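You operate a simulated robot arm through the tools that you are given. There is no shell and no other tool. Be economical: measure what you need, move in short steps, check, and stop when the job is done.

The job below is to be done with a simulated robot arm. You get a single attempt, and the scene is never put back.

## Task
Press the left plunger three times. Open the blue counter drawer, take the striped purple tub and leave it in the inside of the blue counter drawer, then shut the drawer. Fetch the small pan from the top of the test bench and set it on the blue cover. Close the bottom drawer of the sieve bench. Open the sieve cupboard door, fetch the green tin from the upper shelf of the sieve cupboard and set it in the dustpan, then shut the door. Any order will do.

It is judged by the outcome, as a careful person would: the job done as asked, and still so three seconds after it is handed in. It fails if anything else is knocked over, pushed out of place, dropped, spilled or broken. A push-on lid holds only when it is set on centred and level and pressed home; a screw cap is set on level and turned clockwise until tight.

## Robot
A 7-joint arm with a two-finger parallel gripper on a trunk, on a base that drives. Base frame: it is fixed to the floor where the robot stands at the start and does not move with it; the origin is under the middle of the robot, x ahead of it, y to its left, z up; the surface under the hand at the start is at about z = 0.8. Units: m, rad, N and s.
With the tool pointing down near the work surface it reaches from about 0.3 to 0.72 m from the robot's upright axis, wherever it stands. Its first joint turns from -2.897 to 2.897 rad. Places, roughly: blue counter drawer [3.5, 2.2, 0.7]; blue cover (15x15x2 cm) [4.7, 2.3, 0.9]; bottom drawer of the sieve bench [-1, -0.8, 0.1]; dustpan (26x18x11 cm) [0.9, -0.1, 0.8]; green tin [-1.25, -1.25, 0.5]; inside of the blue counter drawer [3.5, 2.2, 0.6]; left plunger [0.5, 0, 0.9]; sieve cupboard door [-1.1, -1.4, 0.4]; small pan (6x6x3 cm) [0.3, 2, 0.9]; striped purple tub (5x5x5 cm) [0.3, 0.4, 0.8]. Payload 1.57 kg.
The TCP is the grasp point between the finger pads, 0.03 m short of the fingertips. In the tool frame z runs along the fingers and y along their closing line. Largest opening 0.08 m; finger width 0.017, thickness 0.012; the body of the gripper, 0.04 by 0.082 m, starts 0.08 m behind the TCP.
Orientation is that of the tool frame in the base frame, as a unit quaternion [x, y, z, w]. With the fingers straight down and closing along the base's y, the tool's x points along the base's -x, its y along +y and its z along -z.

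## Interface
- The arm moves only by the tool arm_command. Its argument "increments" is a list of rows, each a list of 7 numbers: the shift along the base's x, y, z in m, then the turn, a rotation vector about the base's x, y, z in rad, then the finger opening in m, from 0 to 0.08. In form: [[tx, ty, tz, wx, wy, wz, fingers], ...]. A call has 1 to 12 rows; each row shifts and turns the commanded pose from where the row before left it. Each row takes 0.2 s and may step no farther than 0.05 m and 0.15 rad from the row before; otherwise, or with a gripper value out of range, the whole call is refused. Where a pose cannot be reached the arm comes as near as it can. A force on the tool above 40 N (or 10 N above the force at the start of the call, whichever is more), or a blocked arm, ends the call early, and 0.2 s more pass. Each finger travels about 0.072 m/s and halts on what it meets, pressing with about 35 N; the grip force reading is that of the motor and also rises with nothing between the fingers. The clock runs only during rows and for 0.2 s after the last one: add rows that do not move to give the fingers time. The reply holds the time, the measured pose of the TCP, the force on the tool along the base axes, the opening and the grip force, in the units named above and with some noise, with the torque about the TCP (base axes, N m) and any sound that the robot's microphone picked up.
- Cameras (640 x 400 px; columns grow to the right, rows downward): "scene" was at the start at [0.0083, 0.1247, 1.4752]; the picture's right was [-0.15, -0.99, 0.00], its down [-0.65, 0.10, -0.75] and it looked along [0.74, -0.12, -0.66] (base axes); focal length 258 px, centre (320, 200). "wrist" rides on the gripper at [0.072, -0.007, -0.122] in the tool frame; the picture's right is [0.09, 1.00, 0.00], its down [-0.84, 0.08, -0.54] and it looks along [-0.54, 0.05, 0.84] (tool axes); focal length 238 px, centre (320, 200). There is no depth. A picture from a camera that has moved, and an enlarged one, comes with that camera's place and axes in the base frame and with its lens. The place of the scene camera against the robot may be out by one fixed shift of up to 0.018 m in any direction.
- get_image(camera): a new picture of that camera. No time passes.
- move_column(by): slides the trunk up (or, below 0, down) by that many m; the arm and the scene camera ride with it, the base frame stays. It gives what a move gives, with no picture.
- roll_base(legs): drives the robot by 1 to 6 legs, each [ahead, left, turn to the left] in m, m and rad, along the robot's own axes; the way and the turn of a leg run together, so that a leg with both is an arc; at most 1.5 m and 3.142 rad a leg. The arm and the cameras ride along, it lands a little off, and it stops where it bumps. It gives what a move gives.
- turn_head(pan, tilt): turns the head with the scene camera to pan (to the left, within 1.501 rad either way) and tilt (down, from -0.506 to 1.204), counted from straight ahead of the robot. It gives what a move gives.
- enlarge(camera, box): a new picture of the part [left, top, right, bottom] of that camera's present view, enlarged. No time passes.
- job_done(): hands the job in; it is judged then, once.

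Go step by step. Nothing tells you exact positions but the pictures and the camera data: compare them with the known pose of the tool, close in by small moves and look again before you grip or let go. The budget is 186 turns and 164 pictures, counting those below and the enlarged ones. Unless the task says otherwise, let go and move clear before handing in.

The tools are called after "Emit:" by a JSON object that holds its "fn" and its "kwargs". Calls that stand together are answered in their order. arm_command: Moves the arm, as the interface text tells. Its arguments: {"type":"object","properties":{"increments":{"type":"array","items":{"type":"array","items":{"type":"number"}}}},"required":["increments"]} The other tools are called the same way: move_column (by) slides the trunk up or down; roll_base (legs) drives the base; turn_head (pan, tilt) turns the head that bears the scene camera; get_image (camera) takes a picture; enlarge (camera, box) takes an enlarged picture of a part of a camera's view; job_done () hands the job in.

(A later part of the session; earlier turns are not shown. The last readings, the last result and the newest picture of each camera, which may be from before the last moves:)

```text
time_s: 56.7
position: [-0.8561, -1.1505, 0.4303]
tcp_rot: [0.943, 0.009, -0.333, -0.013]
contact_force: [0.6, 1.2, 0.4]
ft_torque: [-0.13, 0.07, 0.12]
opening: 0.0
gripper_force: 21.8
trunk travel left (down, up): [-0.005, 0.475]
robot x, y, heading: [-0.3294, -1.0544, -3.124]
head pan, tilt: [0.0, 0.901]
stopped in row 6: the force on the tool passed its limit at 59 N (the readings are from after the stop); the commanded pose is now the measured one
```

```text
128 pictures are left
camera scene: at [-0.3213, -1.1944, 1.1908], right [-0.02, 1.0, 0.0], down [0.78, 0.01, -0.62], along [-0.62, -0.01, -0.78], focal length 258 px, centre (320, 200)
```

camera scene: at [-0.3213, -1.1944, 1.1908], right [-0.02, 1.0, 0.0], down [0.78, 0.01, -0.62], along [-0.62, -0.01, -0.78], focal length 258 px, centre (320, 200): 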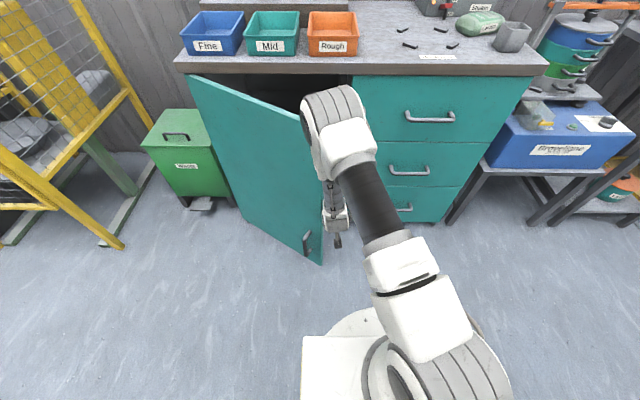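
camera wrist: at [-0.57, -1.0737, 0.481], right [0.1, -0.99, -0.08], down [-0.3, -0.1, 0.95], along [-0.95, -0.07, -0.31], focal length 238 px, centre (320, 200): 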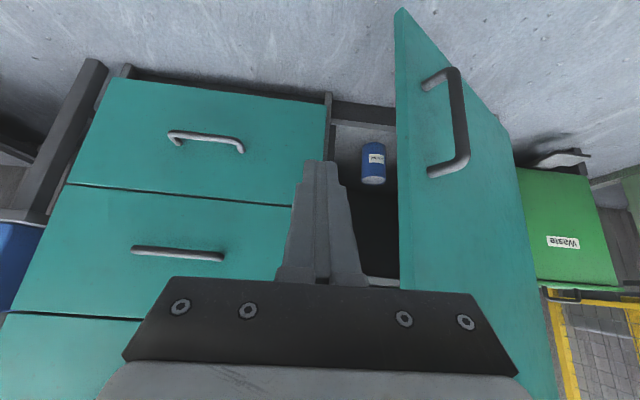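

The hand's body jammed on the door's end. I'll step back, yaw the fingers to point behind the door, then hook the inner face and pull tangentially.

Emit:
{"fn": "arm_command", "kwargs": {"increments": [[0, 0.04, 0, 0, 0, 0, 0], [0, 0, 0, 0, 0, 0.14, 0], [0, 0, 0, 0, 0, 0.14, 0], [0, 0, 0, 0, 0, 0.14, 0], [0, 0, 0, 0, 0, 0.14, 0], [-0.015, 0, 0, 0, 0, 0.14, 0], [-0.01, -0.04, 0, 0, 0, 0, 0], [0, -0.035, 0, 0, 0, 0, 0]]}}

Emit:
{"fn": "get_image", "kwargs": {"camera": "scene"}}

Emit:
{"fn": "get_image", "kwargs": {"camera": "wrist"}}

```text
time_s: 58.5
position: [-0.8798, -1.1785, 0.4303]
tcp_rot: [0.884, 0.33, -0.317, 0.098]
contact_force: [15.3, 24.8, 12.0]
ft_torque: [-1.98, 0.48, 1.54]
opening: 0.0002
gripper_force: 22.2
trunk travel left (down, up): [-0.005, 0.475]
robot x, y, heading: [-0.3348, -1.0506, -3.131]
head pan, tilt: [0.0, 0.901]
```

```text
127 pictures are left
camera scene: at [-0.3204, -1.1934, 1.1913], right [-0.01, 1.0, 0.0], down [0.78, 0.01, -0.62], along [-0.62, -0.01, -0.78], focal length 258 px, centre (320, 200)
```

scene: 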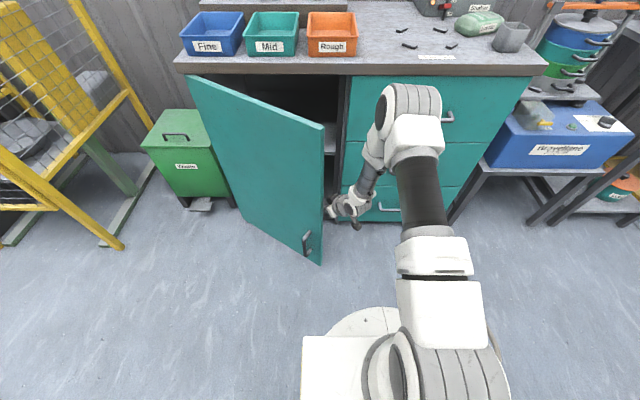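

```text
126 pictures are left
camera wrist: at [-0.7821, -1.0884, 0.4818], right [0.7, -0.71, -0.09], down [-0.17, -0.29, 0.94], along [-0.7, -0.64, -0.32], focal length 238 px, centre (320, 200)
```

wrist: 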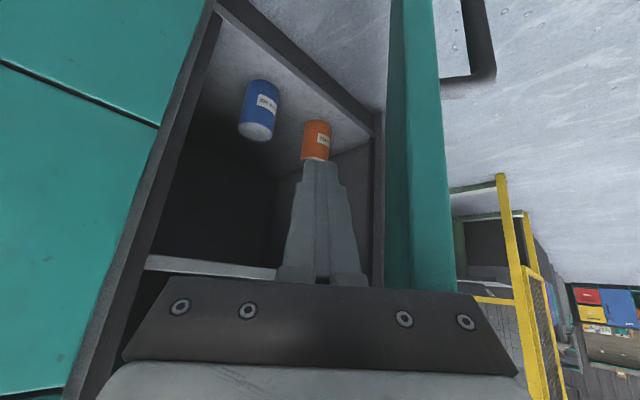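

The fingers are now behind the door with the hand's side against its inner face. I push along the door's opening direction.

Emit:
{"fn": "arm_command", "kwargs": {"increments": [[0.012, 0.0, 0, 0, 0, 0, 0], [0.018, -0.01, 0, 0, 0, -0.03, 0], [0.02, -0.013, 0, 0, 0, -0.05, 0], [0.02, -0.014, 0, 0, 0, -0.05, 0], [0.02, -0.015, 0, 0, 0, -0.05, 0], [0.02, -0.016, 0, 0, 0, -0.05, 0], [0.018, -0.018, 0, 0, 0, -0.05, 0], [0.016, -0.02, 0, 0, 0, -0.05, 0]]}}

Emit:
{"fn": "get_image", "kwargs": {"camera": "scene"}}

Emit:
{"fn": "get_image", "kwargs": {"camera": "wrist"}}

```text
time_s: 60.3
position: [-0.7366, -1.2905, 0.4307]
tcp_rot: [0.925, 0.181, -0.33, 0.047]
contact_force: [0.0, 0.2, -0.1]
ft_torque: [0.01, 0.0, 0.04]
opening: 0.0003
gripper_force: 21.6
trunk travel left (down, up): [-0.005, 0.475]
robot x, y, heading: [-0.3352, -1.0504, -3.126]
head pan, tilt: [0.0, 0.901]
```

```text
125 pictures are left
camera scene: at [-0.3214, -1.1944, 1.1909], right [-0.02, 1.0, 0.0], down [0.78, 0.01, -0.62], along [-0.62, -0.01, -0.78], focal length 258 px, centre (320, 200)
```

scene: 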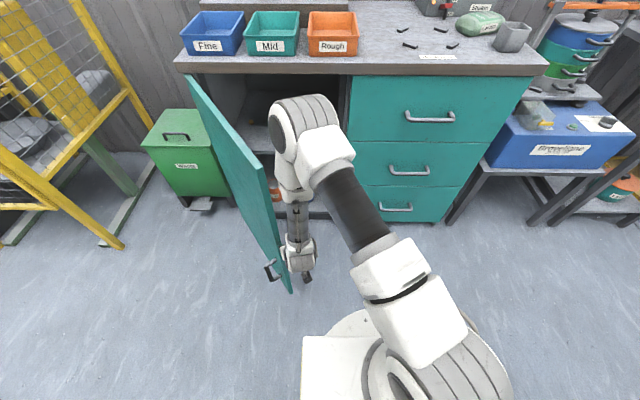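

```text
124 pictures are left
camera wrist: at [-0.6133, -1.237, 0.481], right [0.43, -0.9, -0.09], down [-0.25, -0.21, 0.94], along [-0.87, -0.39, -0.32], focal length 238 px, centre (320, 200)
```

wrist: 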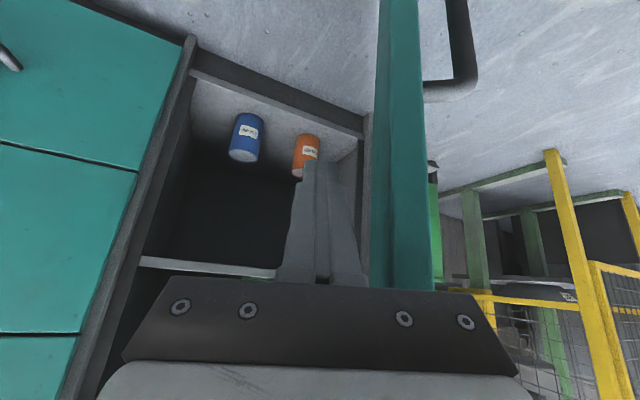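

The door is ~60° open. I keep pushing to about 95°.

Emit:
{"fn": "arm_command", "kwargs": {"increments": [[0.008, -0.022, 0, 0, 0, -0.04, 0], [0.007, -0.022, 0, 0, 0, -0.04, 0], [0.006, -0.022, 0, 0, 0, -0.04, 0], [0.005, -0.022, 0, 0, 0, -0.04, 0], [0.003, -0.022, 0, 0, 0, -0.04, 0], [0.001, -0.022, 0, 0, 0, -0.04, 0], [0.0, -0.022, 0, 0, 0, -0.04, 0], [0.0, -0.022, 0, 0, 0, -0.04, 0], [0.0, -0.022, 0, 0, 0, -0.04, 0]]}}

Emit:
{"fn": "get_image", "kwargs": {"camera": "scene"}}

```text
time_s: 60.8
position: [-0.7194, -1.3122, 0.43]
tcp_rot: [0.931, 0.166, -0.324, 0.04]
contact_force: [4.3, 2.9, 1.4]
ft_torque: [-0.23, 0.16, 0.18]
opening: 0.0002
gripper_force: 21.9
trunk travel left (down, up): [-0.005, 0.475]
robot x, y, heading: [-0.3338, -1.052, -3.125]
head pan, tilt: [0.0, 0.901]
stopped in row 2: the force on the tool passed its limit at 49 N (the readings are from after the stop); the commanded pose is now the measured one
```

```text
123 pictures are left
camera scene: at [-0.3207, -1.1941, 1.1908], right [-0.02, 1.0, 0.0], down [0.78, 0.01, -0.62], along [-0.62, -0.01, -0.78], focal length 258 px, centre (320, 200)
```

scene: 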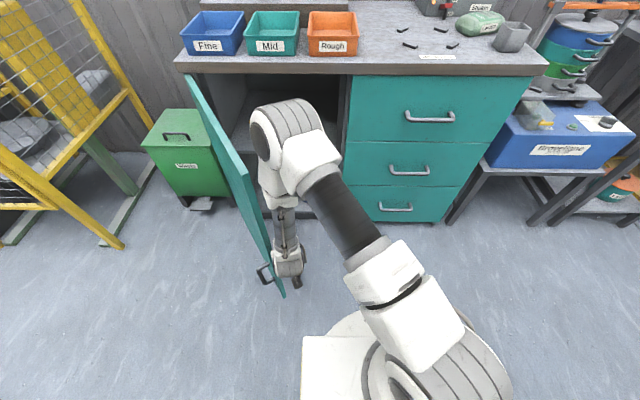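

The push exceeded the force limit from speed; the door still moves. I continue in slower steps.

Emit:
{"fn": "arm_command", "kwargs": {"increments": [[0.006, -0.01, 0, 0, 0, -0.03, 0], [0.006, -0.012, 0, 0, 0, -0.03, 0], [0.005, -0.013, 0, 0, 0, -0.03, 0], [0.005, -0.013, 0, 0, 0, -0.03, 0], [0.004, -0.013, 0, 0, 0, -0.03, 0], [0.004, -0.013, 0, 0, 0, -0.03, 0], [0.003, -0.013, 0, 0, 0, -0.03, 0], [0.003, -0.013, 0, 0, 0, -0.03, 0], [0.002, -0.013, 0, 0, 0, -0.03, 0], [0.001, -0.013, 0, 0, 0, -0.03, 0], [0.0, -0.013, 0, 0, 0, -0.03, 0], [0.0, -0.013, 0, 0, 0, -0.03, 0]]}}

Emit:
{"fn": "get_image", "kwargs": {"camera": "scene"}}

```text
time_s: 61.4
position: [-0.7042, -1.3319, 0.4282]
tcp_rot: [0.936, 0.143, -0.319, 0.029]
contact_force: [3.3, 3.0, 1.9]
ft_torque: [-0.23, 0.25, 0.2]
opening: 0.0
gripper_force: 21.2
trunk travel left (down, up): [-0.005, 0.475]
robot x, y, heading: [-0.3321, -1.0538, -3.119]
head pan, tilt: [0.0, 0.901]
stopped in row 3: the force on the tool passed its limit at 44 N (the readings are from after the stop); the commanded pose is now the measured one
```

```text
122 pictures are left
camera scene: at [-0.3201, -1.1938, 1.1907], right [-0.02, 1.0, 0.0], down [0.78, 0.01, -0.62], along [-0.62, -0.01, -0.78], focal length 258 px, centre (320, 200)
```

scene: 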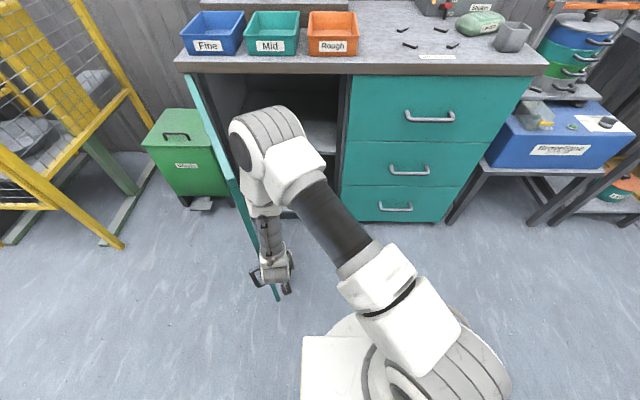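

Door at ~75°. One more gentle push.

Emit:
{"fn": "arm_command", "kwargs": {"increments": [[0.0, 0.006, 0, 0, 0, 0, 0], [0.01, 0.0, 0, 0, 0, -0.03, 0], [0.005, -0.01, 0, 0, 0, -0.03, 0], [0.005, -0.012, 0, 0, 0, -0.03, 0], [0.005, -0.012, 0, 0, 0, -0.03, 0], [0.005, -0.012, 0, 0, 0, -0.03, 0], [0.003, -0.012, 0, 0, 0, -0.03, 0], [0.003, -0.012, 0, 0, 0, -0.03, 0], [0.003, -0.012, 0, 0, 0, -0.03, 0], [0.002, -0.012, 0, 0, 0, -0.03, 0]]}}

Emit:
{"fn": "arm_command", "kwargs": {"increments": [[0.0, -0.01, 0, 0, 0, -0.02, 0], [0.0, -0.012, 0, 0, 0, -0.02, 0], [0.0, -0.012, 0, 0, 0, -0.02, 0], [0.0, -0.012, 0, 0, 0, -0.02, 0], [0.0, -0.012, 0, 0, 0, -0.02, 0]]}}

Emit:
{"fn": "get_image", "kwargs": {"camera": "scene"}}

Emit:
{"fn": "get_image", "kwargs": {"camera": "wrist"}}

```text
time_s: 63.5
position: [-0.6585, -1.4112, 0.4263]
tcp_rot: [0.948, 0.03, -0.316, -0.01]
contact_force: [3.1, 0.8, 1.8]
ft_torque: [-0.18, 0.24, 0.2]
opening: 0.0
gripper_force: 21.0
trunk travel left (down, up): [-0.005, 0.475]
robot x, y, heading: [-0.3319, -1.0539, -3.125]
head pan, tilt: [0.0, 0.901]
stopped in row 10: the force on the tool passed its limit at 46 N (the readings are from after the stop); the commanded pose is now the measured one
```

```text
time_s: 64.0
position: [-0.6504, -1.4296, 0.4236]
tcp_rot: [0.95, 0.021, -0.312, -0.015]
contact_force: [3.9, 1.2, 1.4]
ft_torque: [-0.1, 0.21, 0.17]
opening: 0.0001
gripper_force: 21.1
trunk travel left (down, up): [-0.005, 0.475]
robot x, y, heading: [-0.3284, -1.0504, -3.122]
head pan, tilt: [0.0, 0.901]
stopped in row 2: the force on the tool passed its limit at 45 N (the readings are from after the stop); the commanded pose is now the measured one
```

```text
121 pictures are left
camera scene: at [-0.3186, -1.1935, 1.1907], right [-0.02, 1.0, 0.0], down [0.78, 0.02, -0.62], along [-0.62, -0.01, -0.78], focal length 258 px, centre (320, 200)
```

scene: 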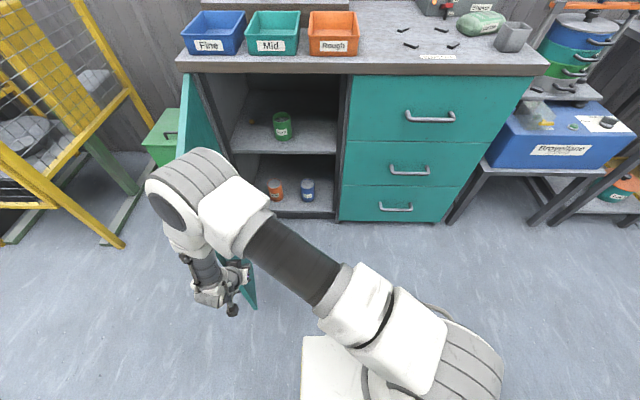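

```text
120 pictures are left
camera wrist: at [-0.5199, -1.4195, 0.4795], right [0.1, -0.99, -0.09], down [-0.35, -0.13, 0.93], along [-0.93, -0.06, -0.36], focal length 238 px, centre (320, 200)
```

wrist: 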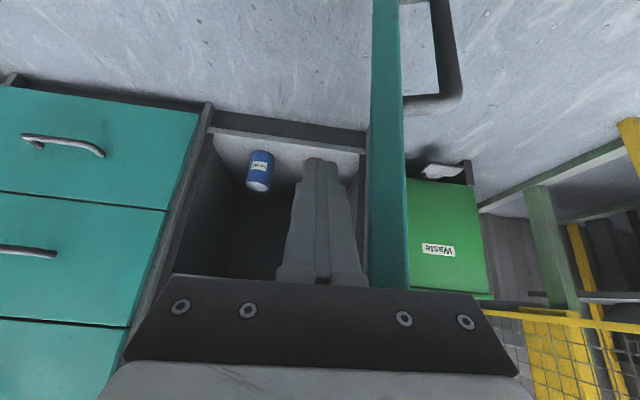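

Door is about 90° open and the green tin is visible on the upper shelf. I pull the hand clear of the door and zoom on the tin.

Emit:
{"fn": "arm_command", "kwargs": {"increments": [[0.0, 0.04, 0.02, 0, 0, 0, 0], [0.0, 0.04, 0.02, 0, 0, 0, 0], [0.0, 0.04, 0.02, 0, 0.1, 0, 0], [0.0, 0.04, 0.02, 0, 0.1, 0, 0.04], [0.0, 0.02, 0.02, 0, 0.1, 0, 0.08], [0.0, 0.0, 0.0, 0, 0.1, 0, 0.08]]}}

Emit:
{"fn": "enlarge", "kwargs": {"camera": "scene", "box": [200, 80, 360, 220]}}

Emit:
{"fn": "get_image", "kwargs": {"camera": "wrist"}}

```text
time_s: 65.4
position: [-0.6507, -1.2487, 0.5241]
tcp_rot: [0.868, 0.018, -0.495, -0.017]
contact_force: [1.0, -1.2, 0.9]
ft_torque: [0.03, -0.12, -0.19]
opening: 0.08
gripper_force: 0.0
trunk travel left (down, up): [-0.005, 0.475]
robot x, y, heading: [-0.3301, -1.0524, -3.121]
head pan, tilt: [0.0, 0.901]
```

```text
2.86 times, centred on (280, 150) of scene
camera zoom: at [-0.3188, -1.1935, 1.1909], right [-0.02, 1.0, 0.0], down [0.78, 0.01, -0.62], along [-0.62, -0.01, -0.78], focal length 736 px, centre (434, 343)
```

zoom: 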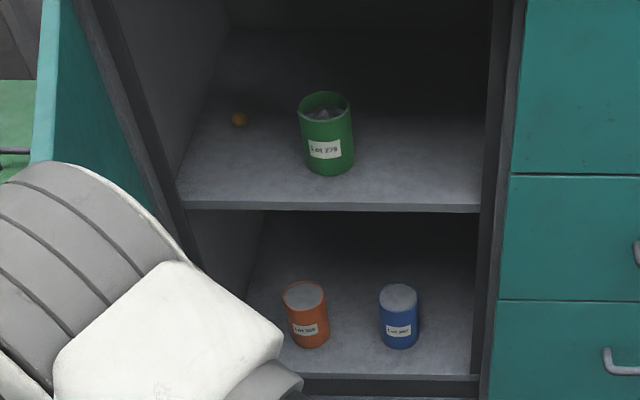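

```text
118 pictures are left
camera wrist: at [-0.509, -1.2392, 0.5245], right [0.06, -0.99, -0.13], down [0.04, -0.12, 0.99], along [-1.0, -0.06, 0.03], focal length 238 px, centre (320, 200)
```

wrist: 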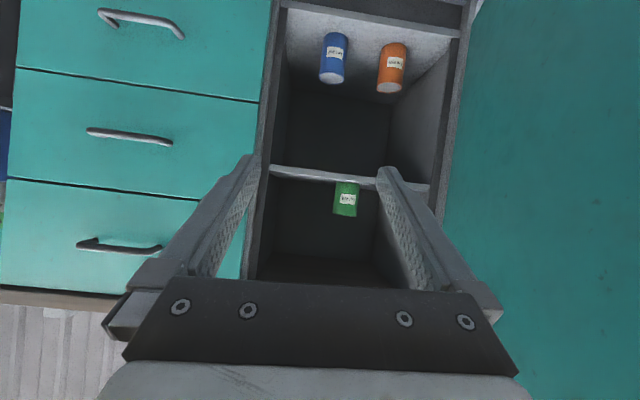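

The tin is open-topped with contents, so it must stay upright. I measure it more closely through the wrist camera.

Emit:
{"fn": "enlarge", "kwargs": {"camera": "wrist", "box": [300, 150, 400, 240]}}

Emit:
{"fn": "enlarge", "kwargs": {"camera": "scene", "box": [255, 95, 315, 145]}}

```text
4.44 times, centred on (350, 195) of wrist
camera zoom: at [-0.509, -1.2392, 0.5245], right [0.06, -0.99, -0.13], down [0.04, -0.12, 0.99], along [-1.0, -0.06, 0.03], focal length 1059 px, centre (187, 222)
```

zoom: 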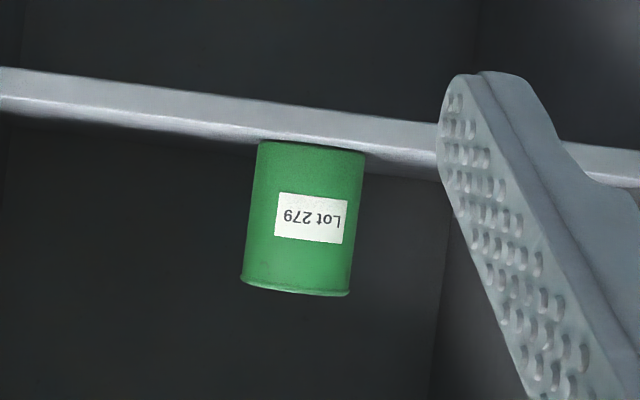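

```text
8.00 times, centred on (285, 120) of scene
camera zoom: at [-0.3188, -1.1935, 1.1909], right [-0.02, 1.0, 0.0], down [0.78, 0.01, -0.62], along [-0.62, -0.01, -0.78], focal length 2061 px, centre (600, 840)
```

zoom: 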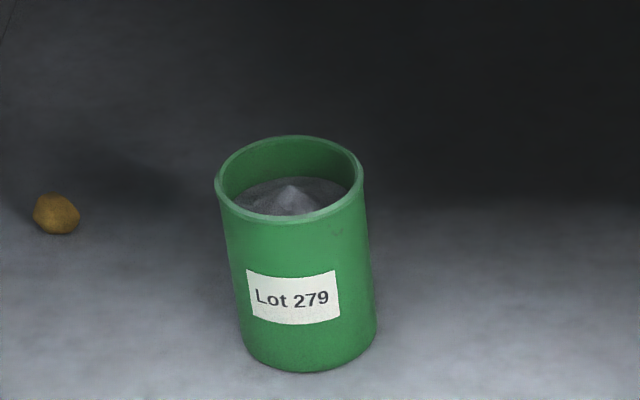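

The tin (about 7.2 cm wide, base z ≈ 0.48, y ≈ −1.36) fits only just in the open fingers. I drive nearer, level the hand, and look again.

Emit:
{"fn": "roll_base", "kwargs": {"legs": [[0.27, 0.11, 0]]}}

Emit:
{"fn": "arm_command", "kwargs": {"increments": [[0.0, 0.0, 0.01, -0.047, 0, -0.014, 0.08], [0.0, 0.0, 0.01, 0, 0, 0, 0.08], [0.0, 0.0, 0.0, 0, 0, 0, 0.08]]}}

Emit:
{"fn": "get_image", "kwargs": {"camera": "wrist"}}

Emit:
{"fn": "get_image", "kwargs": {"camera": "scene"}}

```text
time_s: 67.8
position: [-0.9213, -1.365, 0.5234]
tcp_rot: [0.869, 0.019, -0.495, -0.017]
contact_force: [0.1, 0.2, -0.2]
ft_torque: [-0.01, -0.02, 0.01]
opening: 0.0799
gripper_force: 0.1
trunk travel left (down, up): [-0.005, 0.475]
robot x, y, heading: [-0.6014, -1.1643, -3.12]
head pan, tilt: [0.0, 0.901]
```

```text
time_s: 68.6
position: [-0.9233, -1.3645, 0.5447]
tcp_rot: [0.869, 0.001, -0.495, 0.0]
contact_force: [0.5, 0.2, -0.4]
ft_torque: [0.0, 0.01, 0.03]
opening: 0.08
gripper_force: 0.0
trunk travel left (down, up): [-0.005, 0.475]
robot x, y, heading: [-0.6034, -1.1668, -3.121]
head pan, tilt: [0.0, 0.901]
```

```text
115 pictures are left
camera wrist: at [-0.7804, -1.3569, 0.5446], right [0.05, -1.0, -0.08], down [0.04, -0.08, 1.0], along [-1.0, -0.05, 0.04], focal length 238 px, centre (320, 200)
```

wrist: 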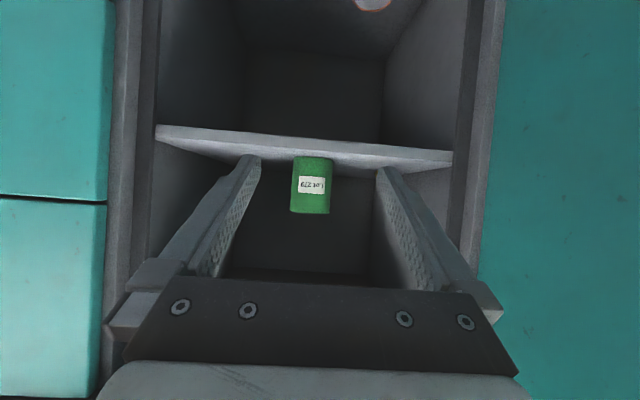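

```text
114 pictures are left
camera scene: at [-0.5897, -1.3091, 1.1909], right [-0.02, 1.0, 0.0], down [0.78, 0.02, -0.62], along [-0.62, -0.01, -0.78], focal length 258 px, centre (320, 200)
```

scene: 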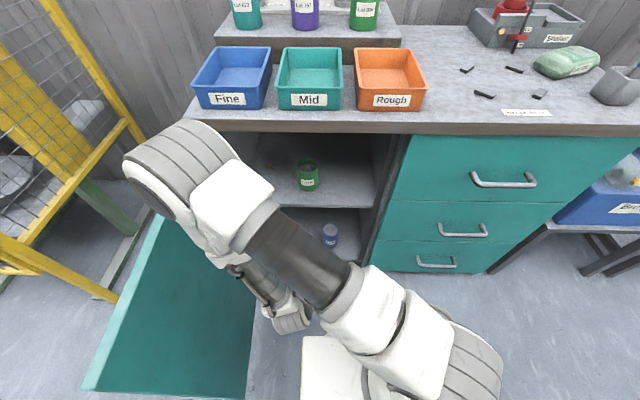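

Emit:
{"fn": "enlarge", "kwargs": {"camera": "wrist", "box": [240, 120, 400, 240]}}

```text
3.33 times, centred on (320, 180) of wrist
camera zoom: at [-0.7804, -1.3569, 0.5446], right [0.05, -1.0, -0.08], down [0.04, -0.08, 1.0], along [-1.0, -0.05, 0.04], focal length 794 px, centre (320, 267)
```

zoom: 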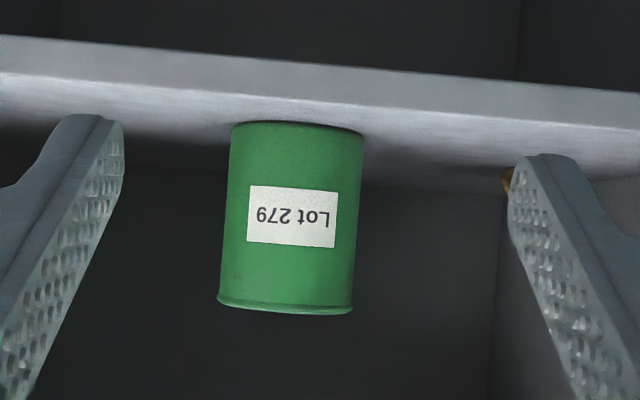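

The tin is centred within a few mm, centre x ≈ −1.19. I advance to just short of it and check again.

Emit:
{"fn": "arm_command", "kwargs": {"increments": [[-0.04, 0.0, 0.0, 0, 0, 0, 0.08], [-0.04, 0.0, 0.0, 0, 0, 0, 0.08], [-0.04, 0.0, 0.0, 0, 0, 0, 0.08], [-0.02, 0.0, 0.0, 0, 0, 0, 0.08], [0, 0.0, 0.0, 0, 0, 0, 0.08]]}}

Emit:
{"fn": "get_image", "kwargs": {"camera": "wrist"}}

Emit:
{"fn": "enlarge", "kwargs": {"camera": "scene", "box": [180, 120, 400, 300]}}

```text
time_s: 69.8
position: [-1.0613, -1.3634, 0.5433]
tcp_rot: [0.869, 0.001, -0.495, -0.001]
contact_force: [-1.0, -0.6, 0.9]
ft_torque: [0.03, 0.02, 0.0]
opening: 0.0802
gripper_force: 0.1
trunk travel left (down, up): [-0.005, 0.475]
robot x, y, heading: [-0.6042, -1.1687, -3.119]
head pan, tilt: [0.0, 0.901]
```

```text
112 pictures are left
camera wrist: at [-0.9189, -1.3567, 0.5436], right [0.05, -1.0, -0.08], down [0.04, -0.08, 1.0], along [-1.0, -0.05, 0.04], focal length 238 px, centre (320, 200)
```

wrist: 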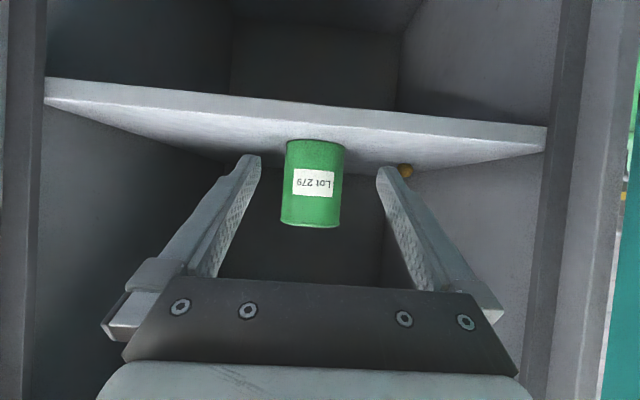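

```text
2.22 times, centred on (290, 210) of scene
camera zoom: at [-0.5897, -1.3091, 1.1909], right [-0.02, 1.0, 0.0], down [0.78, 0.02, -0.62], along [-0.62, -0.01, -0.78], focal length 573 px, centre (387, 178)
```

zoom: 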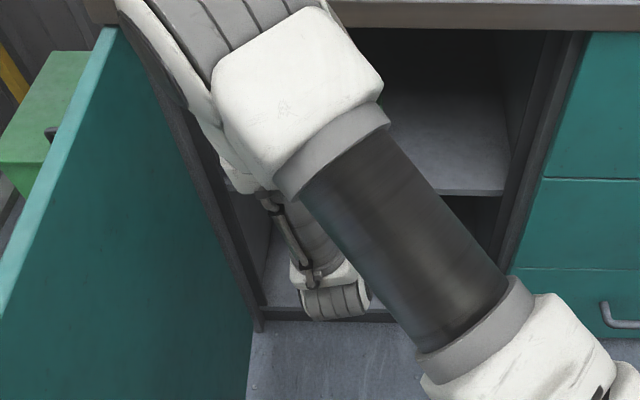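

Emit:
{"fn": "enlarge", "kwargs": {"camera": "wrist", "box": [240, 110, 400, 240]}}

```text
3.08 times, centred on (320, 175) of wrist
camera zoom: at [-0.9189, -1.3567, 0.5436], right [0.05, -1.0, -0.08], down [0.04, -0.08, 1.0], along [-1.0, -0.05, 0.04], focal length 733 px, centre (320, 277)
```

zoom: 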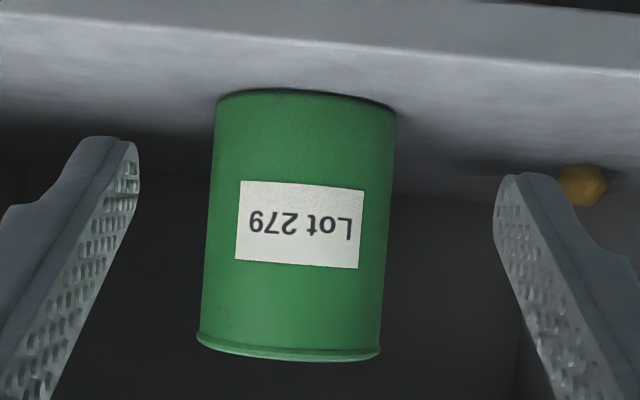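

Tin centre is about [−1.20, −1.362], width 0.070. I slide forward slowly around it and check before gripping.

Emit:
{"fn": "arm_command", "kwargs": {"increments": [[-0.03, 0.0013, 0.0, 0, 0, 0, 0.08], [-0.025, 0.0, 0.0, 0, 0, 0, 0.08], [-0.02, 0.0, 0.0, 0, 0, 0, 0.08], [-0.015, 0.0, 0.0, 0, 0, 0, 0.08], [0, 0.0, 0.0, 0, 0, 0, 0.08]]}}

Emit:
{"fn": "get_image", "kwargs": {"camera": "wrist"}}

```text
time_s: 71.0
position: [-1.1515, -1.3628, 0.5455]
tcp_rot: [0.869, 0.002, -0.494, 0.0]
contact_force: [0.4, -0.8, 0.1]
ft_torque: [-0.02, 0.02, -0.03]
opening: 0.0798
gripper_force: 0.0
trunk travel left (down, up): [-0.005, 0.475]
robot x, y, heading: [-0.6031, -1.1668, -3.12]
head pan, tilt: [0.0, 0.901]
```

```text
109 pictures are left
camera wrist: at [-1.0095, -1.3556, 0.5438], right [0.05, -1.0, -0.08], down [0.04, -0.08, 1.0], along [-1.0, -0.05, 0.04], focal length 238 px, centre (320, 200)
```

wrist: 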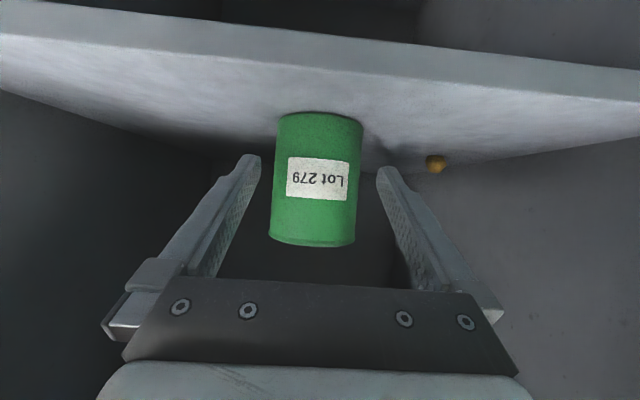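

Centred well. I advance the last 4.7 cm and close the fingers.

Emit:
{"fn": "arm_command", "kwargs": {"increments": [[-0.02, 0.0, 0.0, 0, 0, 0, 0.08], [-0.015, 0.0, 0.0, 0, 0, 0, 0.08], [-0.012, 0.0, 0.0, 0, 0, 0, 0.08], [0, 0.0, 0.0, 0, 0, 0, 0.08]]}}

Emit:
{"fn": "get_image", "kwargs": {"camera": "wrist"}}

```text
time_s: 72.0
position: [-1.1997, -1.3649, 0.5446]
tcp_rot: [0.869, 0.002, -0.495, 0.0]
contact_force: [-0.1, 0.2, 0.1]
ft_torque: [0.03, 0.02, -0.01]
opening: 0.08
gripper_force: 0.1
trunk travel left (down, up): [-0.005, 0.475]
robot x, y, heading: [-0.6036, -1.1678, -3.121]
head pan, tilt: [0.0, 0.901]
```

```text
108 pictures are left
camera wrist: at [-1.0575, -1.357, 0.5439], right [0.05, -1.0, -0.08], down [0.04, -0.08, 1.0], along [-1.0, -0.05, 0.03], focal length 238 px, centre (320, 200)
```

wrist: 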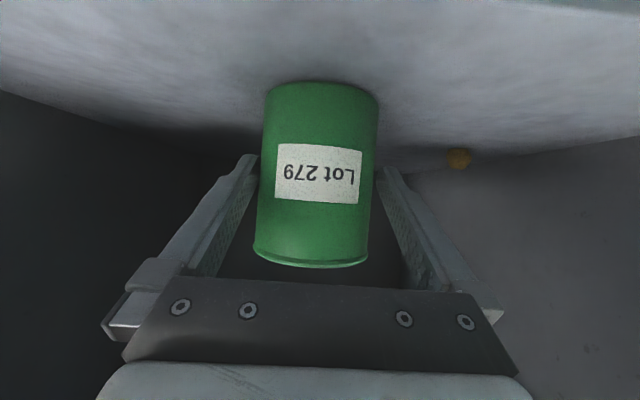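

The fingers straddle the tin. Closing.

Emit:
{"fn": "arm_command", "kwargs": {"increments": [[0, 0, 0, 0, 0, 0, 0.074], [0, 0, 0, 0, 0, 0, 0.066], [0, 0, 0, 0, 0, 0, 0.055], [0, 0, 0, 0, 0, 0, 0.045], [0, 0, 0, 0, 0, 0, 0.045]]}}

Emit:
{"fn": "get_image", "kwargs": {"camera": "wrist"}}

```text
time_s: 73.2
position: [-1.2004, -1.3641, 0.5444]
tcp_rot: [0.869, 0.002, -0.494, 0.001]
contact_force: [-0.3, 1.0, -0.4]
ft_torque: [-0.08, 0.03, 0.0]
opening: 0.0713
gripper_force: 34.7
trunk travel left (down, up): [-0.005, 0.475]
robot x, y, heading: [-0.5995, -1.1687, -3.121]
head pan, tilt: [0.0, 0.901]
```

```text
107 pictures are left
camera wrist: at [-1.0574, -1.357, 0.544], right [0.05, -1.0, -0.08], down [0.04, -0.08, 1.0], along [-1.0, -0.05, 0.04], focal length 238 px, centre (320, 200)
```

wrist: 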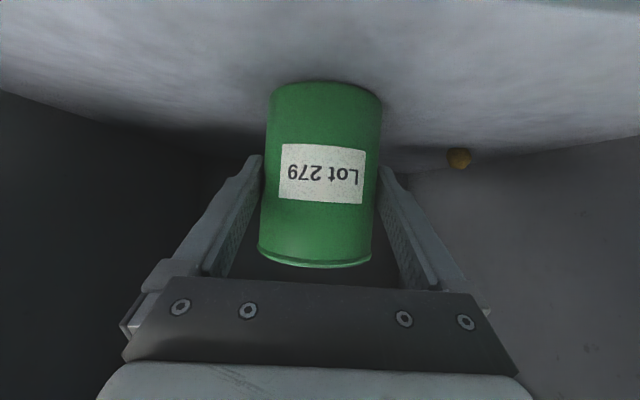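

Gripped at 7.1 cm with good force. I lift slightly and check.

Emit:
{"fn": "arm_command", "kwargs": {"increments": [[0, 0, 0.01, 0, 0, 0, 0.045], [0, 0, 0.015, 0, 0, 0, 0.045], [0, 0, 0.01, 0, 0, 0, 0.045], [0.0, 0, 0, 0, 0, 0, 0.045]]}}

Emit:
{"fn": "get_image", "kwargs": {"camera": "wrist"}}

```text
time_s: 74.2
position: [-1.1996, -1.3638, 0.5779]
tcp_rot: [0.869, 0.001, -0.495, -0.001]
contact_force: [-0.2, -0.1, -3.4]
ft_torque: [0.03, -0.04, 0.04]
opening: 0.0711
gripper_force: 35.1
trunk travel left (down, up): [-0.005, 0.475]
robot x, y, heading: [-0.602, -1.1679, -3.12]
head pan, tilt: [0.0, 0.901]
```

```text
106 pictures are left
camera wrist: at [-1.057, -1.3557, 0.5791], right [0.05, -1.0, -0.08], down [0.04, -0.08, 1.0], along [-1.0, -0.05, 0.03], focal length 238 px, centre (320, 200)
```

wrist: 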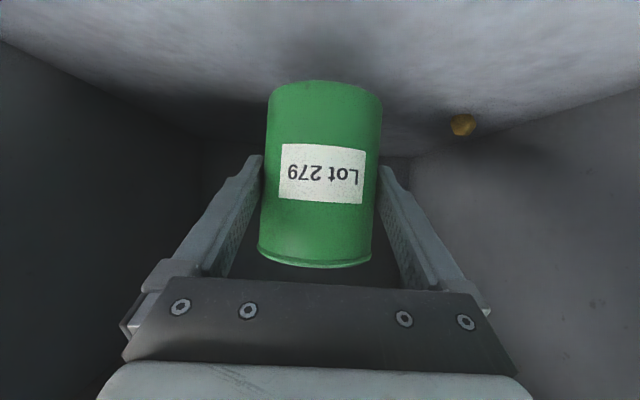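

The tin is held and upright. I withdraw it straight out of the cupboard, keeping it level.

Emit:
{"fn": "arm_command", "kwargs": {"increments": [[0.015, 0, 0, 0, 0, 0, 0.045], [0.03, 0, 0, 0, 0, 0, 0.045], [0.03, 0, 0, 0, 0, 0, 0.045], [0.03, 0, 0, 0, 0, 0, 0.045], [0.03, 0, 0, 0, 0, 0, 0.045], [0.03, 0, 0, 0, 0, 0, 0.045], [0.03, 0, 0, 0, 0, 0, 0.045], [0.03, 0, 0, 0, 0, 0, 0.045], [0.03, 0, 0, 0, 0, 0, 0.045], [0.02, 0, 0, 0, 0, 0, 0.045], [0.01, 0.0, 0, 0, 0, 0, 0.045], [0.0, 0, 0, 0, 0, 0, 0.045]]}}

Emit:
{"fn": "get_image", "kwargs": {"camera": "scene"}}

Emit:
{"fn": "get_image", "kwargs": {"camera": "wrist"}}

```text
time_s: 76.8
position: [-0.918, -1.3732, 0.5731]
tcp_rot: [0.869, 0.001, -0.495, -0.001]
contact_force: [1.3, -0.6, -2.8]
ft_torque: [0.03, -0.05, 0.01]
opening: 0.0713
gripper_force: 34.6
out of reach, approached as far as the arm can: row 10, 11
trunk travel left (down, up): [-0.005, 0.475]
robot x, y, heading: [-0.6006, -1.1682, -3.12]
head pan, tilt: [0.0, 0.901]
```

```text
105 pictures are left
camera scene: at [-0.5898, -1.3091, 1.1909], right [-0.02, 1.0, 0.0], down [0.78, 0.02, -0.62], along [-0.62, -0.01, -0.78], focal length 258 px, centre (320, 200)
```

scene: 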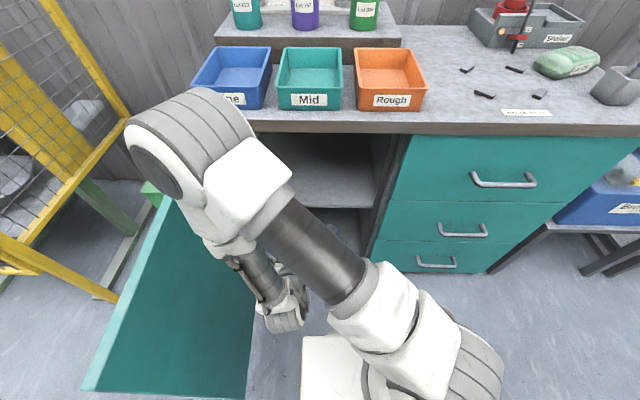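

```text
104 pictures are left
camera wrist: at [-0.7754, -1.3647, 0.5729], right [0.05, -1.0, -0.08], down [0.04, -0.08, 1.0], along [-1.0, -0.05, 0.04], focal length 238 px, centre (320, 200)
```

wrist: 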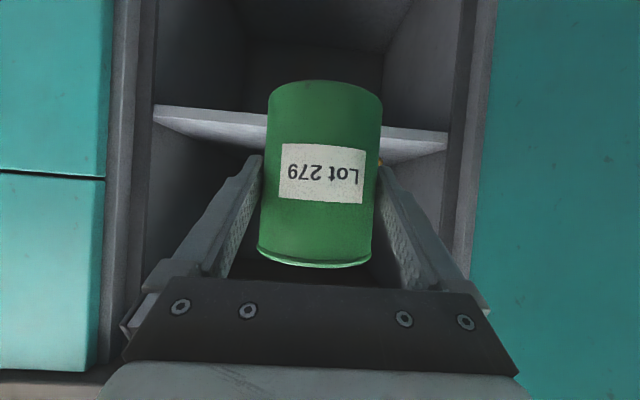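

The tin is out. I back away from the cupboard, raise the trunk and turn to face +y to look for the way to the dustpan.

Emit:
{"fn": "roll_base", "kwargs": {"legs": [[-0.35, 0, 0]]}}

Emit:
{"fn": "move_column", "kwargs": {"by": 0.4}}

Emit:
{"fn": "roll_base", "kwargs": {"legs": [[0, 0, -0.8], [0, 0, -0.8]]}}

Emit:
{"fn": "turn_head", "kwargs": {"pan": -0.9, "tilt": 0.4}}

Emit:
{"fn": "get_image", "kwargs": {"camera": "scene"}}

Emit:
{"fn": "get_image", "kwargs": {"camera": "wrist"}}

```text
time_s: 79.7
position: [-0.569, -1.3643, 0.5725]
tcp_rot: [0.869, 0.0, -0.495, -0.002]
contact_force: [-0.3, -1.1, -3.3]
ft_torque: [-0.04, -0.07, 0.04]
opening: 0.0712
gripper_force: 35.8
trunk travel left (down, up): [-0.005, 0.475]
robot x, y, heading: [-0.2517, -1.1604, -3.118]
head pan, tilt: [0.0, 0.901]
```

```text
time_s: 83.5
position: [-0.5684, -1.3647, 0.9731]
tcp_rot: [0.869, 0.0, -0.495, -0.002]
contact_force: [-0.4, 0.7, -2.6]
ft_torque: [0.02, -0.05, -0.02]
opening: 0.0712
gripper_force: 34.2
trunk travel left (down, up): [-0.405, 0.075]
robot x, y, heading: [-0.2557, -1.1614, -3.118]
head pan, tilt: [0.0, 0.901]
```

```text
time_s: 89.5
position: [-0.4448, -0.8354, 0.9736]
tcp_rot: [-0.603, 0.626, 0.343, 0.357]
contact_force: [0.4, -0.1, -3.4]
ft_torque: [-0.04, 0.0, 0.01]
opening: 0.0711
gripper_force: 34.9
trunk travel left (down, up): [-0.405, 0.075]
robot x, y, heading: [-0.2504, -1.1565, 1.558]
head pan, tilt: [0.0, 0.901]
```

```text
time_s: 90.7
position: [-0.4459, -0.8357, 0.9744]
tcp_rot: [-0.602, 0.627, 0.342, 0.358]
contact_force: [-0.2, 0.1, -2.7]
ft_torque: [-0.02, -0.01, -0.01]
opening: 0.0713
gripper_force: 35.1
trunk travel left (down, up): [-0.405, 0.075]
robot x, y, heading: [-0.2568, -1.1568, 1.553]
head pan, tilt: [-0.901, 0.4]
```

```text
103 pictures are left
camera scene: at [-0.3152, -1.1823, 1.6339], right [0.61, -0.79, 0.0], down [-0.31, -0.24, -0.92], along [0.73, 0.56, -0.39], focal length 258 px, centre (320, 200)
```

scene: 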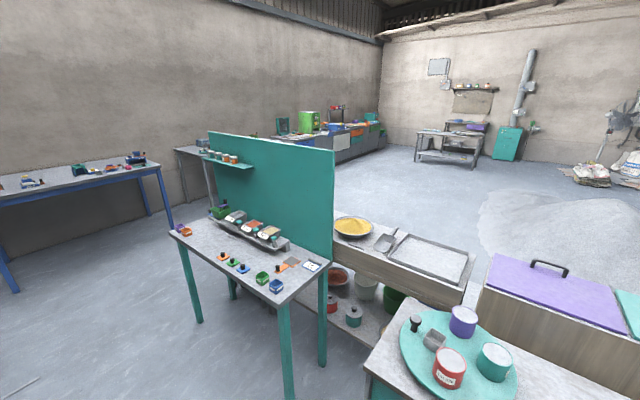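

```text
102 pictures are left
camera wrist: at [-0.4434, -0.9762, 0.973], right [-1.0, -0.01, -0.08], down [-0.08, -0.04, 1.0], along [-0.01, 1.0, 0.04], focal length 238 px, centre (320, 200)
```

wrist: 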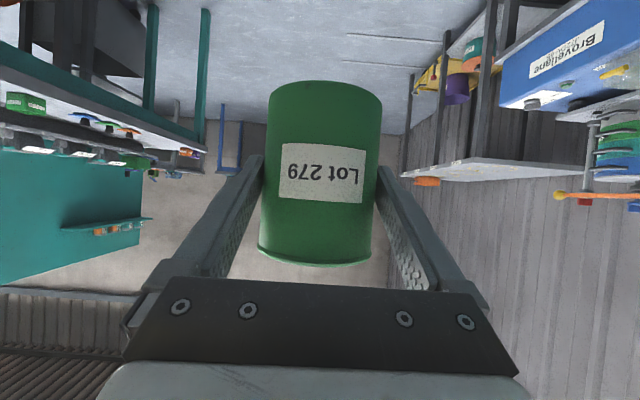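

The dustpan must be on the sand table behind the teal panel; the way round is by the left side (y ≈ 1). I drive along +y, turn to face +x and look.

Emit:
{"fn": "roll_base", "kwargs": {"legs": [[1.1, 0.08, 0], [1.1, 0, 0], [0, 0, -1.553]]}}

Emit:
{"fn": "turn_head", "kwargs": {"pan": -0.5, "tilt": 0.5}}

Emit:
{"fn": "get_image", "kwargs": {"camera": "scene"}}

Emit:
{"fn": "turn_head", "kwargs": {"pan": 0.3, "tilt": 0.5}}

Emit:
{"fn": "get_image", "kwargs": {"camera": "scene"}}

```text
time_s: 110.1
position: [0.0096, 1.2324, 0.9728]
tcp_rot: [-0.006, 0.869, 0.002, 0.494]
contact_force: [-0.7, 0.3, -2.9]
ft_torque: [0.01, 0.06, 0.02]
opening: 0.0712
gripper_force: 34.9
trunk travel left (down, up): [-0.405, 0.075]
robot x, y, heading: [-0.3009, 1.0219, 0.033]
head pan, tilt: [-0.901, 0.4]
```

```text
time_s: 111.0
position: [0.0105, 1.2328, 0.9733]
tcp_rot: [-0.005, 0.869, 0.002, 0.495]
contact_force: [0.3, 0.1, -3.3]
ft_torque: [0.01, 0.04, 0.03]
opening: 0.0714
gripper_force: 34.9
trunk travel left (down, up): [-0.405, 0.075]
robot x, y, heading: [-0.304, 1.0229, 0.03]
head pan, tilt: [-0.499, 0.499]
```

```text
101 pictures are left
camera scene: at [-0.3012, 1.1174, 1.6248], right [-0.45, -0.89, 0.0], down [-0.43, 0.22, -0.88], along [0.78, -0.4, -0.48], focal length 258 px, centre (320, 200)
```

scene: 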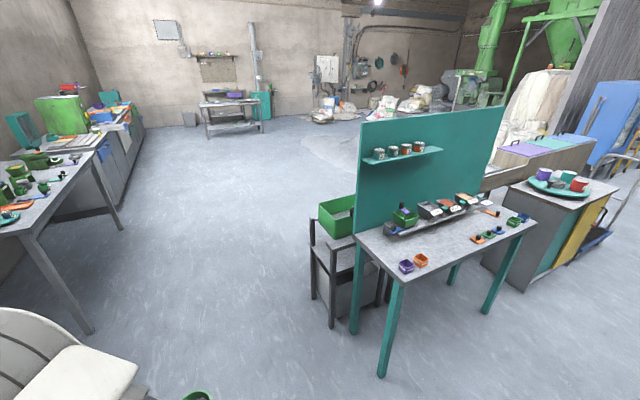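

```text
time_s: 112.1
position: [0.0096, 1.2329, 0.9727]
tcp_rot: [-0.006, 0.869, 0.002, 0.495]
contact_force: [-1.0, 0.1, -2.3]
ft_torque: [0.0, 0.05, 0.0]
opening: 0.0711
gripper_force: 35.1
trunk travel left (down, up): [-0.405, 0.075]
robot x, y, heading: [-0.3031, 1.0234, 0.03]
head pan, tilt: [0.3, 0.499]
```

```text
100 pictures are left
camera scene: at [-0.2964, 1.1881, 1.6247], right [0.33, -0.95, 0.0], down [-0.45, -0.16, -0.88], along [0.83, 0.29, -0.48], focal length 258 px, centre (320, 200)
```

scene: 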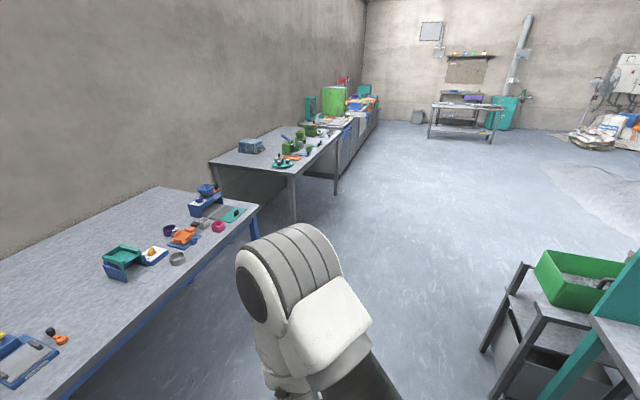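

I can see the pan (grey ring, ~[0.31, 2.05]) on the blue-legged test bench to the left. I drive on along +x past the stand with the green bin and look right toward the sand table.

Emit:
{"fn": "roll_base", "kwargs": {"legs": [[1.5, 0, -0.03], [0.3, 0, 0]]}}

Emit:
{"fn": "turn_head", "kwargs": {"pan": -1.3, "tilt": 0.6}}

Emit:
{"fn": "get_image", "kwargs": {"camera": "scene"}}

```text
time_s: 124.0
position: [1.7922, 1.2543, 0.9735]
tcp_rot: [0.005, 0.869, -0.005, 0.495]
contact_force: [-0.5, 0.3, -3.0]
ft_torque: [0.03, 0.06, 0.04]
opening: 0.0715
gripper_force: 34.8
trunk travel left (down, up): [-0.405, 0.075]
robot x, y, heading: [1.4725, 1.0507, 0.003]
head pan, tilt: [0.3, 0.499]
```

```text
time_s: 125.7
position: [1.7928, 1.2544, 0.9728]
tcp_rot: [0.005, 0.869, -0.004, 0.494]
contact_force: [0.9, 1.5, -2.6]
ft_torque: [-0.04, -0.01, -0.01]
opening: 0.0712
gripper_force: 34.8
trunk travel left (down, up): [-0.405, 0.075]
robot x, y, heading: [1.4764, 1.0564, 0.004]
head pan, tilt: [-1.3, 0.6]
```

```text
99 pictures are left
camera scene: at [1.4225, 1.1057, 1.6157], right [-0.96, -0.28, 0.0], down [-0.16, 0.54, -0.83], along [0.23, -0.79, -0.56], focal length 258 px, centre (320, 200)
```

scene: 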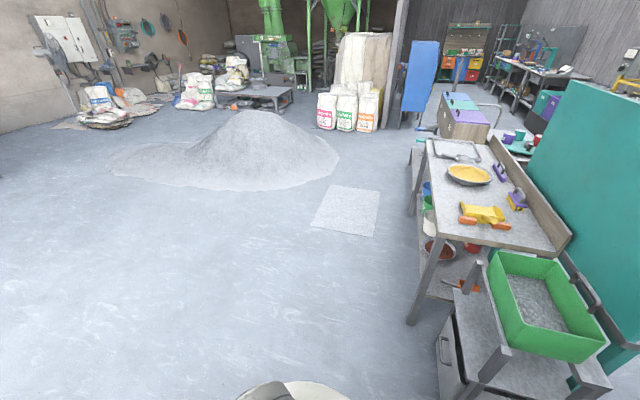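

Emit:
{"fn": "enlarge", "kwargs": {"camera": "scene", "box": [400, 120, 620, 280]}}

```text
2.50 times, centred on (510, 200) of scene
camera zoom: at [1.4225, 1.1057, 1.6157], right [-0.96, -0.28, 0.0], down [-0.16, 0.54, -0.83], along [0.23, -0.79, -0.56], focal length 644 px, centre (-155, 200)
```

zoom: 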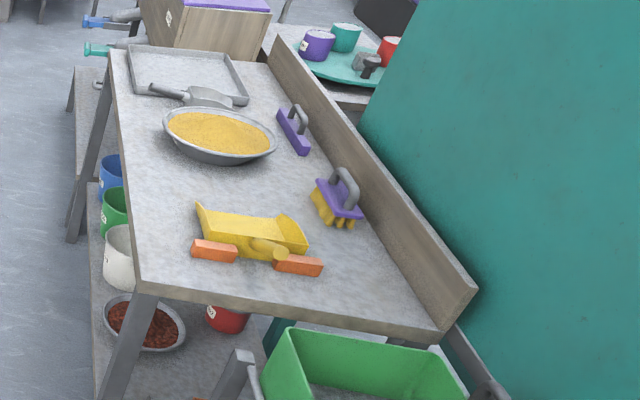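

The yellow dustpan is on the sand table, around [0.94, −0.05]. I go round to the table's free side (x ≈ 1.75) and face −x.

Emit:
{"fn": "roll_base", "kwargs": {"legs": [[0.25, 0, 0], [0, 0, -1.575], [1.15, 0, 0], [0, 0, -1.57]]}}

Emit:
{"fn": "turn_head", "kwargs": {"pan": 0.1, "tilt": 0.8}}

Emit:
{"fn": "get_image", "kwargs": {"camera": "scene"}}

```text
time_s: 145.7
position: [1.3938, -0.2807, 0.9726]
tcp_rot: [0.869, -0.014, -0.495, -0.01]
contact_force: [-0.1, -0.4, -3.7]
ft_torque: [0.03, -0.03, -0.02]
opening: 0.0712
gripper_force: 34.8
trunk travel left (down, up): [-0.405, 0.075]
robot x, y, heading: [1.7167, -0.0854, 3.133]
head pan, tilt: [-1.3, 0.6]
```

```text
time_s: 147.2
position: [1.3949, -0.2815, 0.9727]
tcp_rot: [0.869, -0.014, -0.494, -0.009]
contact_force: [-0.3, 0.0, -3.4]
ft_torque: [-0.01, -0.03, 0.03]
opening: 0.0714
gripper_force: 35.5
trunk travel left (down, up): [-0.405, 0.075]
robot x, y, heading: [1.7175, -0.0837, 3.129]
head pan, tilt: [0.099, 0.799]
```

```text
97 pictures are left
camera scene: at [1.7196, -0.237, 1.5988], right [-0.09, 1.0, 0.0], down [0.71, 0.06, -0.7], along [-0.69, -0.06, -0.72], focal length 258 px, centre (320, 200)
```

scene: 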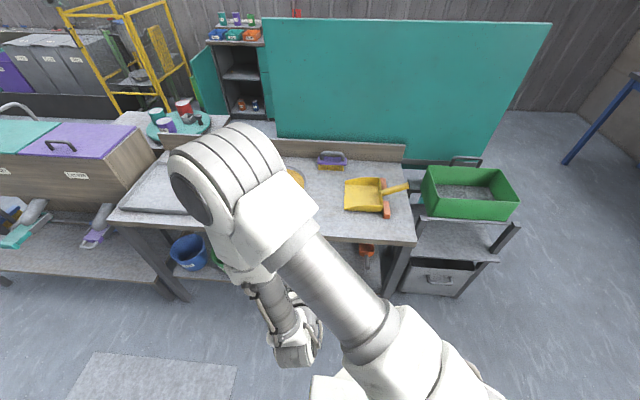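

Emit:
{"fn": "enlarge", "kwargs": {"camera": "scene", "box": [310, 145, 430, 235]}}

```text
4.44 times, centred on (370, 190) of scene
camera zoom: at [1.7196, -0.237, 1.5988], right [-0.09, 1.0, 0.0], down [0.71, 0.06, -0.7], along [-0.69, -0.06, -0.72], focal length 1145 px, centre (98, 244)
```

zoom: 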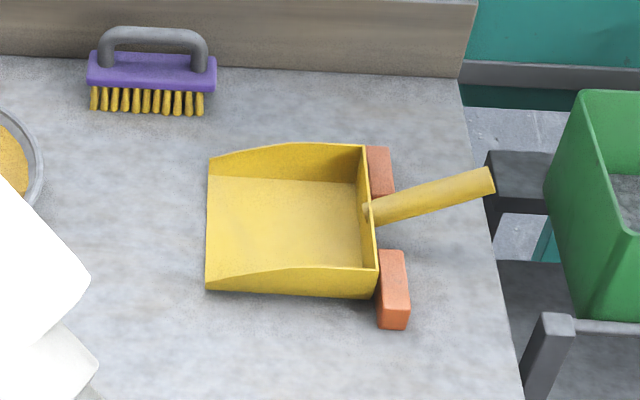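

The dustpan opens toward −y; its floor centre is at about [0.94, −0.125]. I drive a bit closer and bring the tin over the pan, still high.

Emit:
{"fn": "roll_base", "kwargs": {"legs": [[0.17, 0, 0]]}}

Emit:
{"fn": "arm_command", "kwargs": {"increments": [[0, 0.03, 0, 0, 0, 0, 0.045], [-0.01, 0.04, 0, 0, 0, 0, 0.045], [-0.02, 0.04, 0, 0, 0, 0, 0.045], [-0.03, 0.03, 0, 0, 0, 0, 0.045], [-0.04, 0.01, 0, 0, 0, 0, 0.045], [-0.04, 0, 0, 0, 0, 0, 0.045], [-0.04, 0, 0, 0, 0, 0, 0.045], [-0.03, 0, 0, 0, 0, 0, 0.045], [-0.02, 0, 0, 0, 0, 0, 0.045], [0, 0, 0, 0, 0, 0, 0.045]]}}

Emit:
{"fn": "get_image", "kwargs": {"camera": "scene"}}

Emit:
{"fn": "get_image", "kwargs": {"camera": "wrist"}}

```text
time_s: 148.9
position: [1.224, -0.279, 0.9748]
tcp_rot: [0.869, -0.015, -0.494, -0.01]
contact_force: [0.5, -0.1, -3.5]
ft_torque: [0.0, -0.04, -0.03]
opening: 0.0714
gripper_force: 35.4
trunk travel left (down, up): [-0.405, 0.075]
robot x, y, heading: [1.5478, -0.0848, 3.131]
head pan, tilt: [0.099, 0.799]
```

```text
time_s: 151.1
position: [0.966, -0.1613, 0.942]
tcp_rot: [0.869, -0.014, -0.494, -0.01]
contact_force: [0.0, -0.9, -3.1]
ft_torque: [0.01, -0.03, 0.0]
opening: 0.071
gripper_force: 34.8
out of reach, approached as far as the arm can: row 1, 2, 3
trunk travel left (down, up): [-0.405, 0.075]
robot x, y, heading: [1.5416, -0.0823, 3.129]
head pan, tilt: [0.099, 0.799]
```

```text
95 pictures are left
camera scene: at [1.5493, -0.235, 1.5988], right [-0.09, 1.0, 0.0], down [0.71, 0.06, -0.7], along [-0.69, -0.06, -0.72], focal length 258 px, centre (320, 200)
```

scene: 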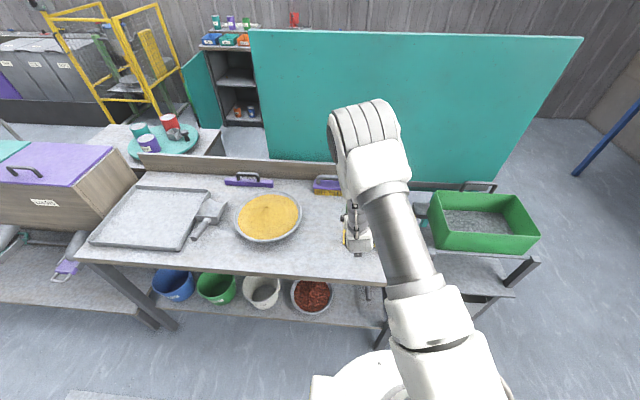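

```text
94 pictures are left
camera wrist: at [1.1082, -0.1584, 0.9426], right [0.01, -1.0, -0.08], down [0.04, -0.08, 1.0], along [-1.0, -0.02, 0.03], focal length 238 px, centre (320, 200)
```

wrist: 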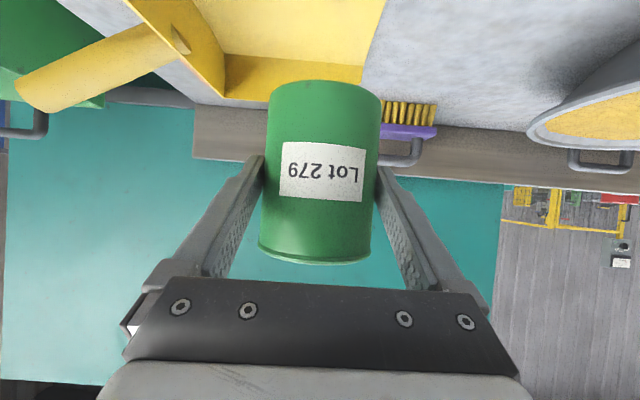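

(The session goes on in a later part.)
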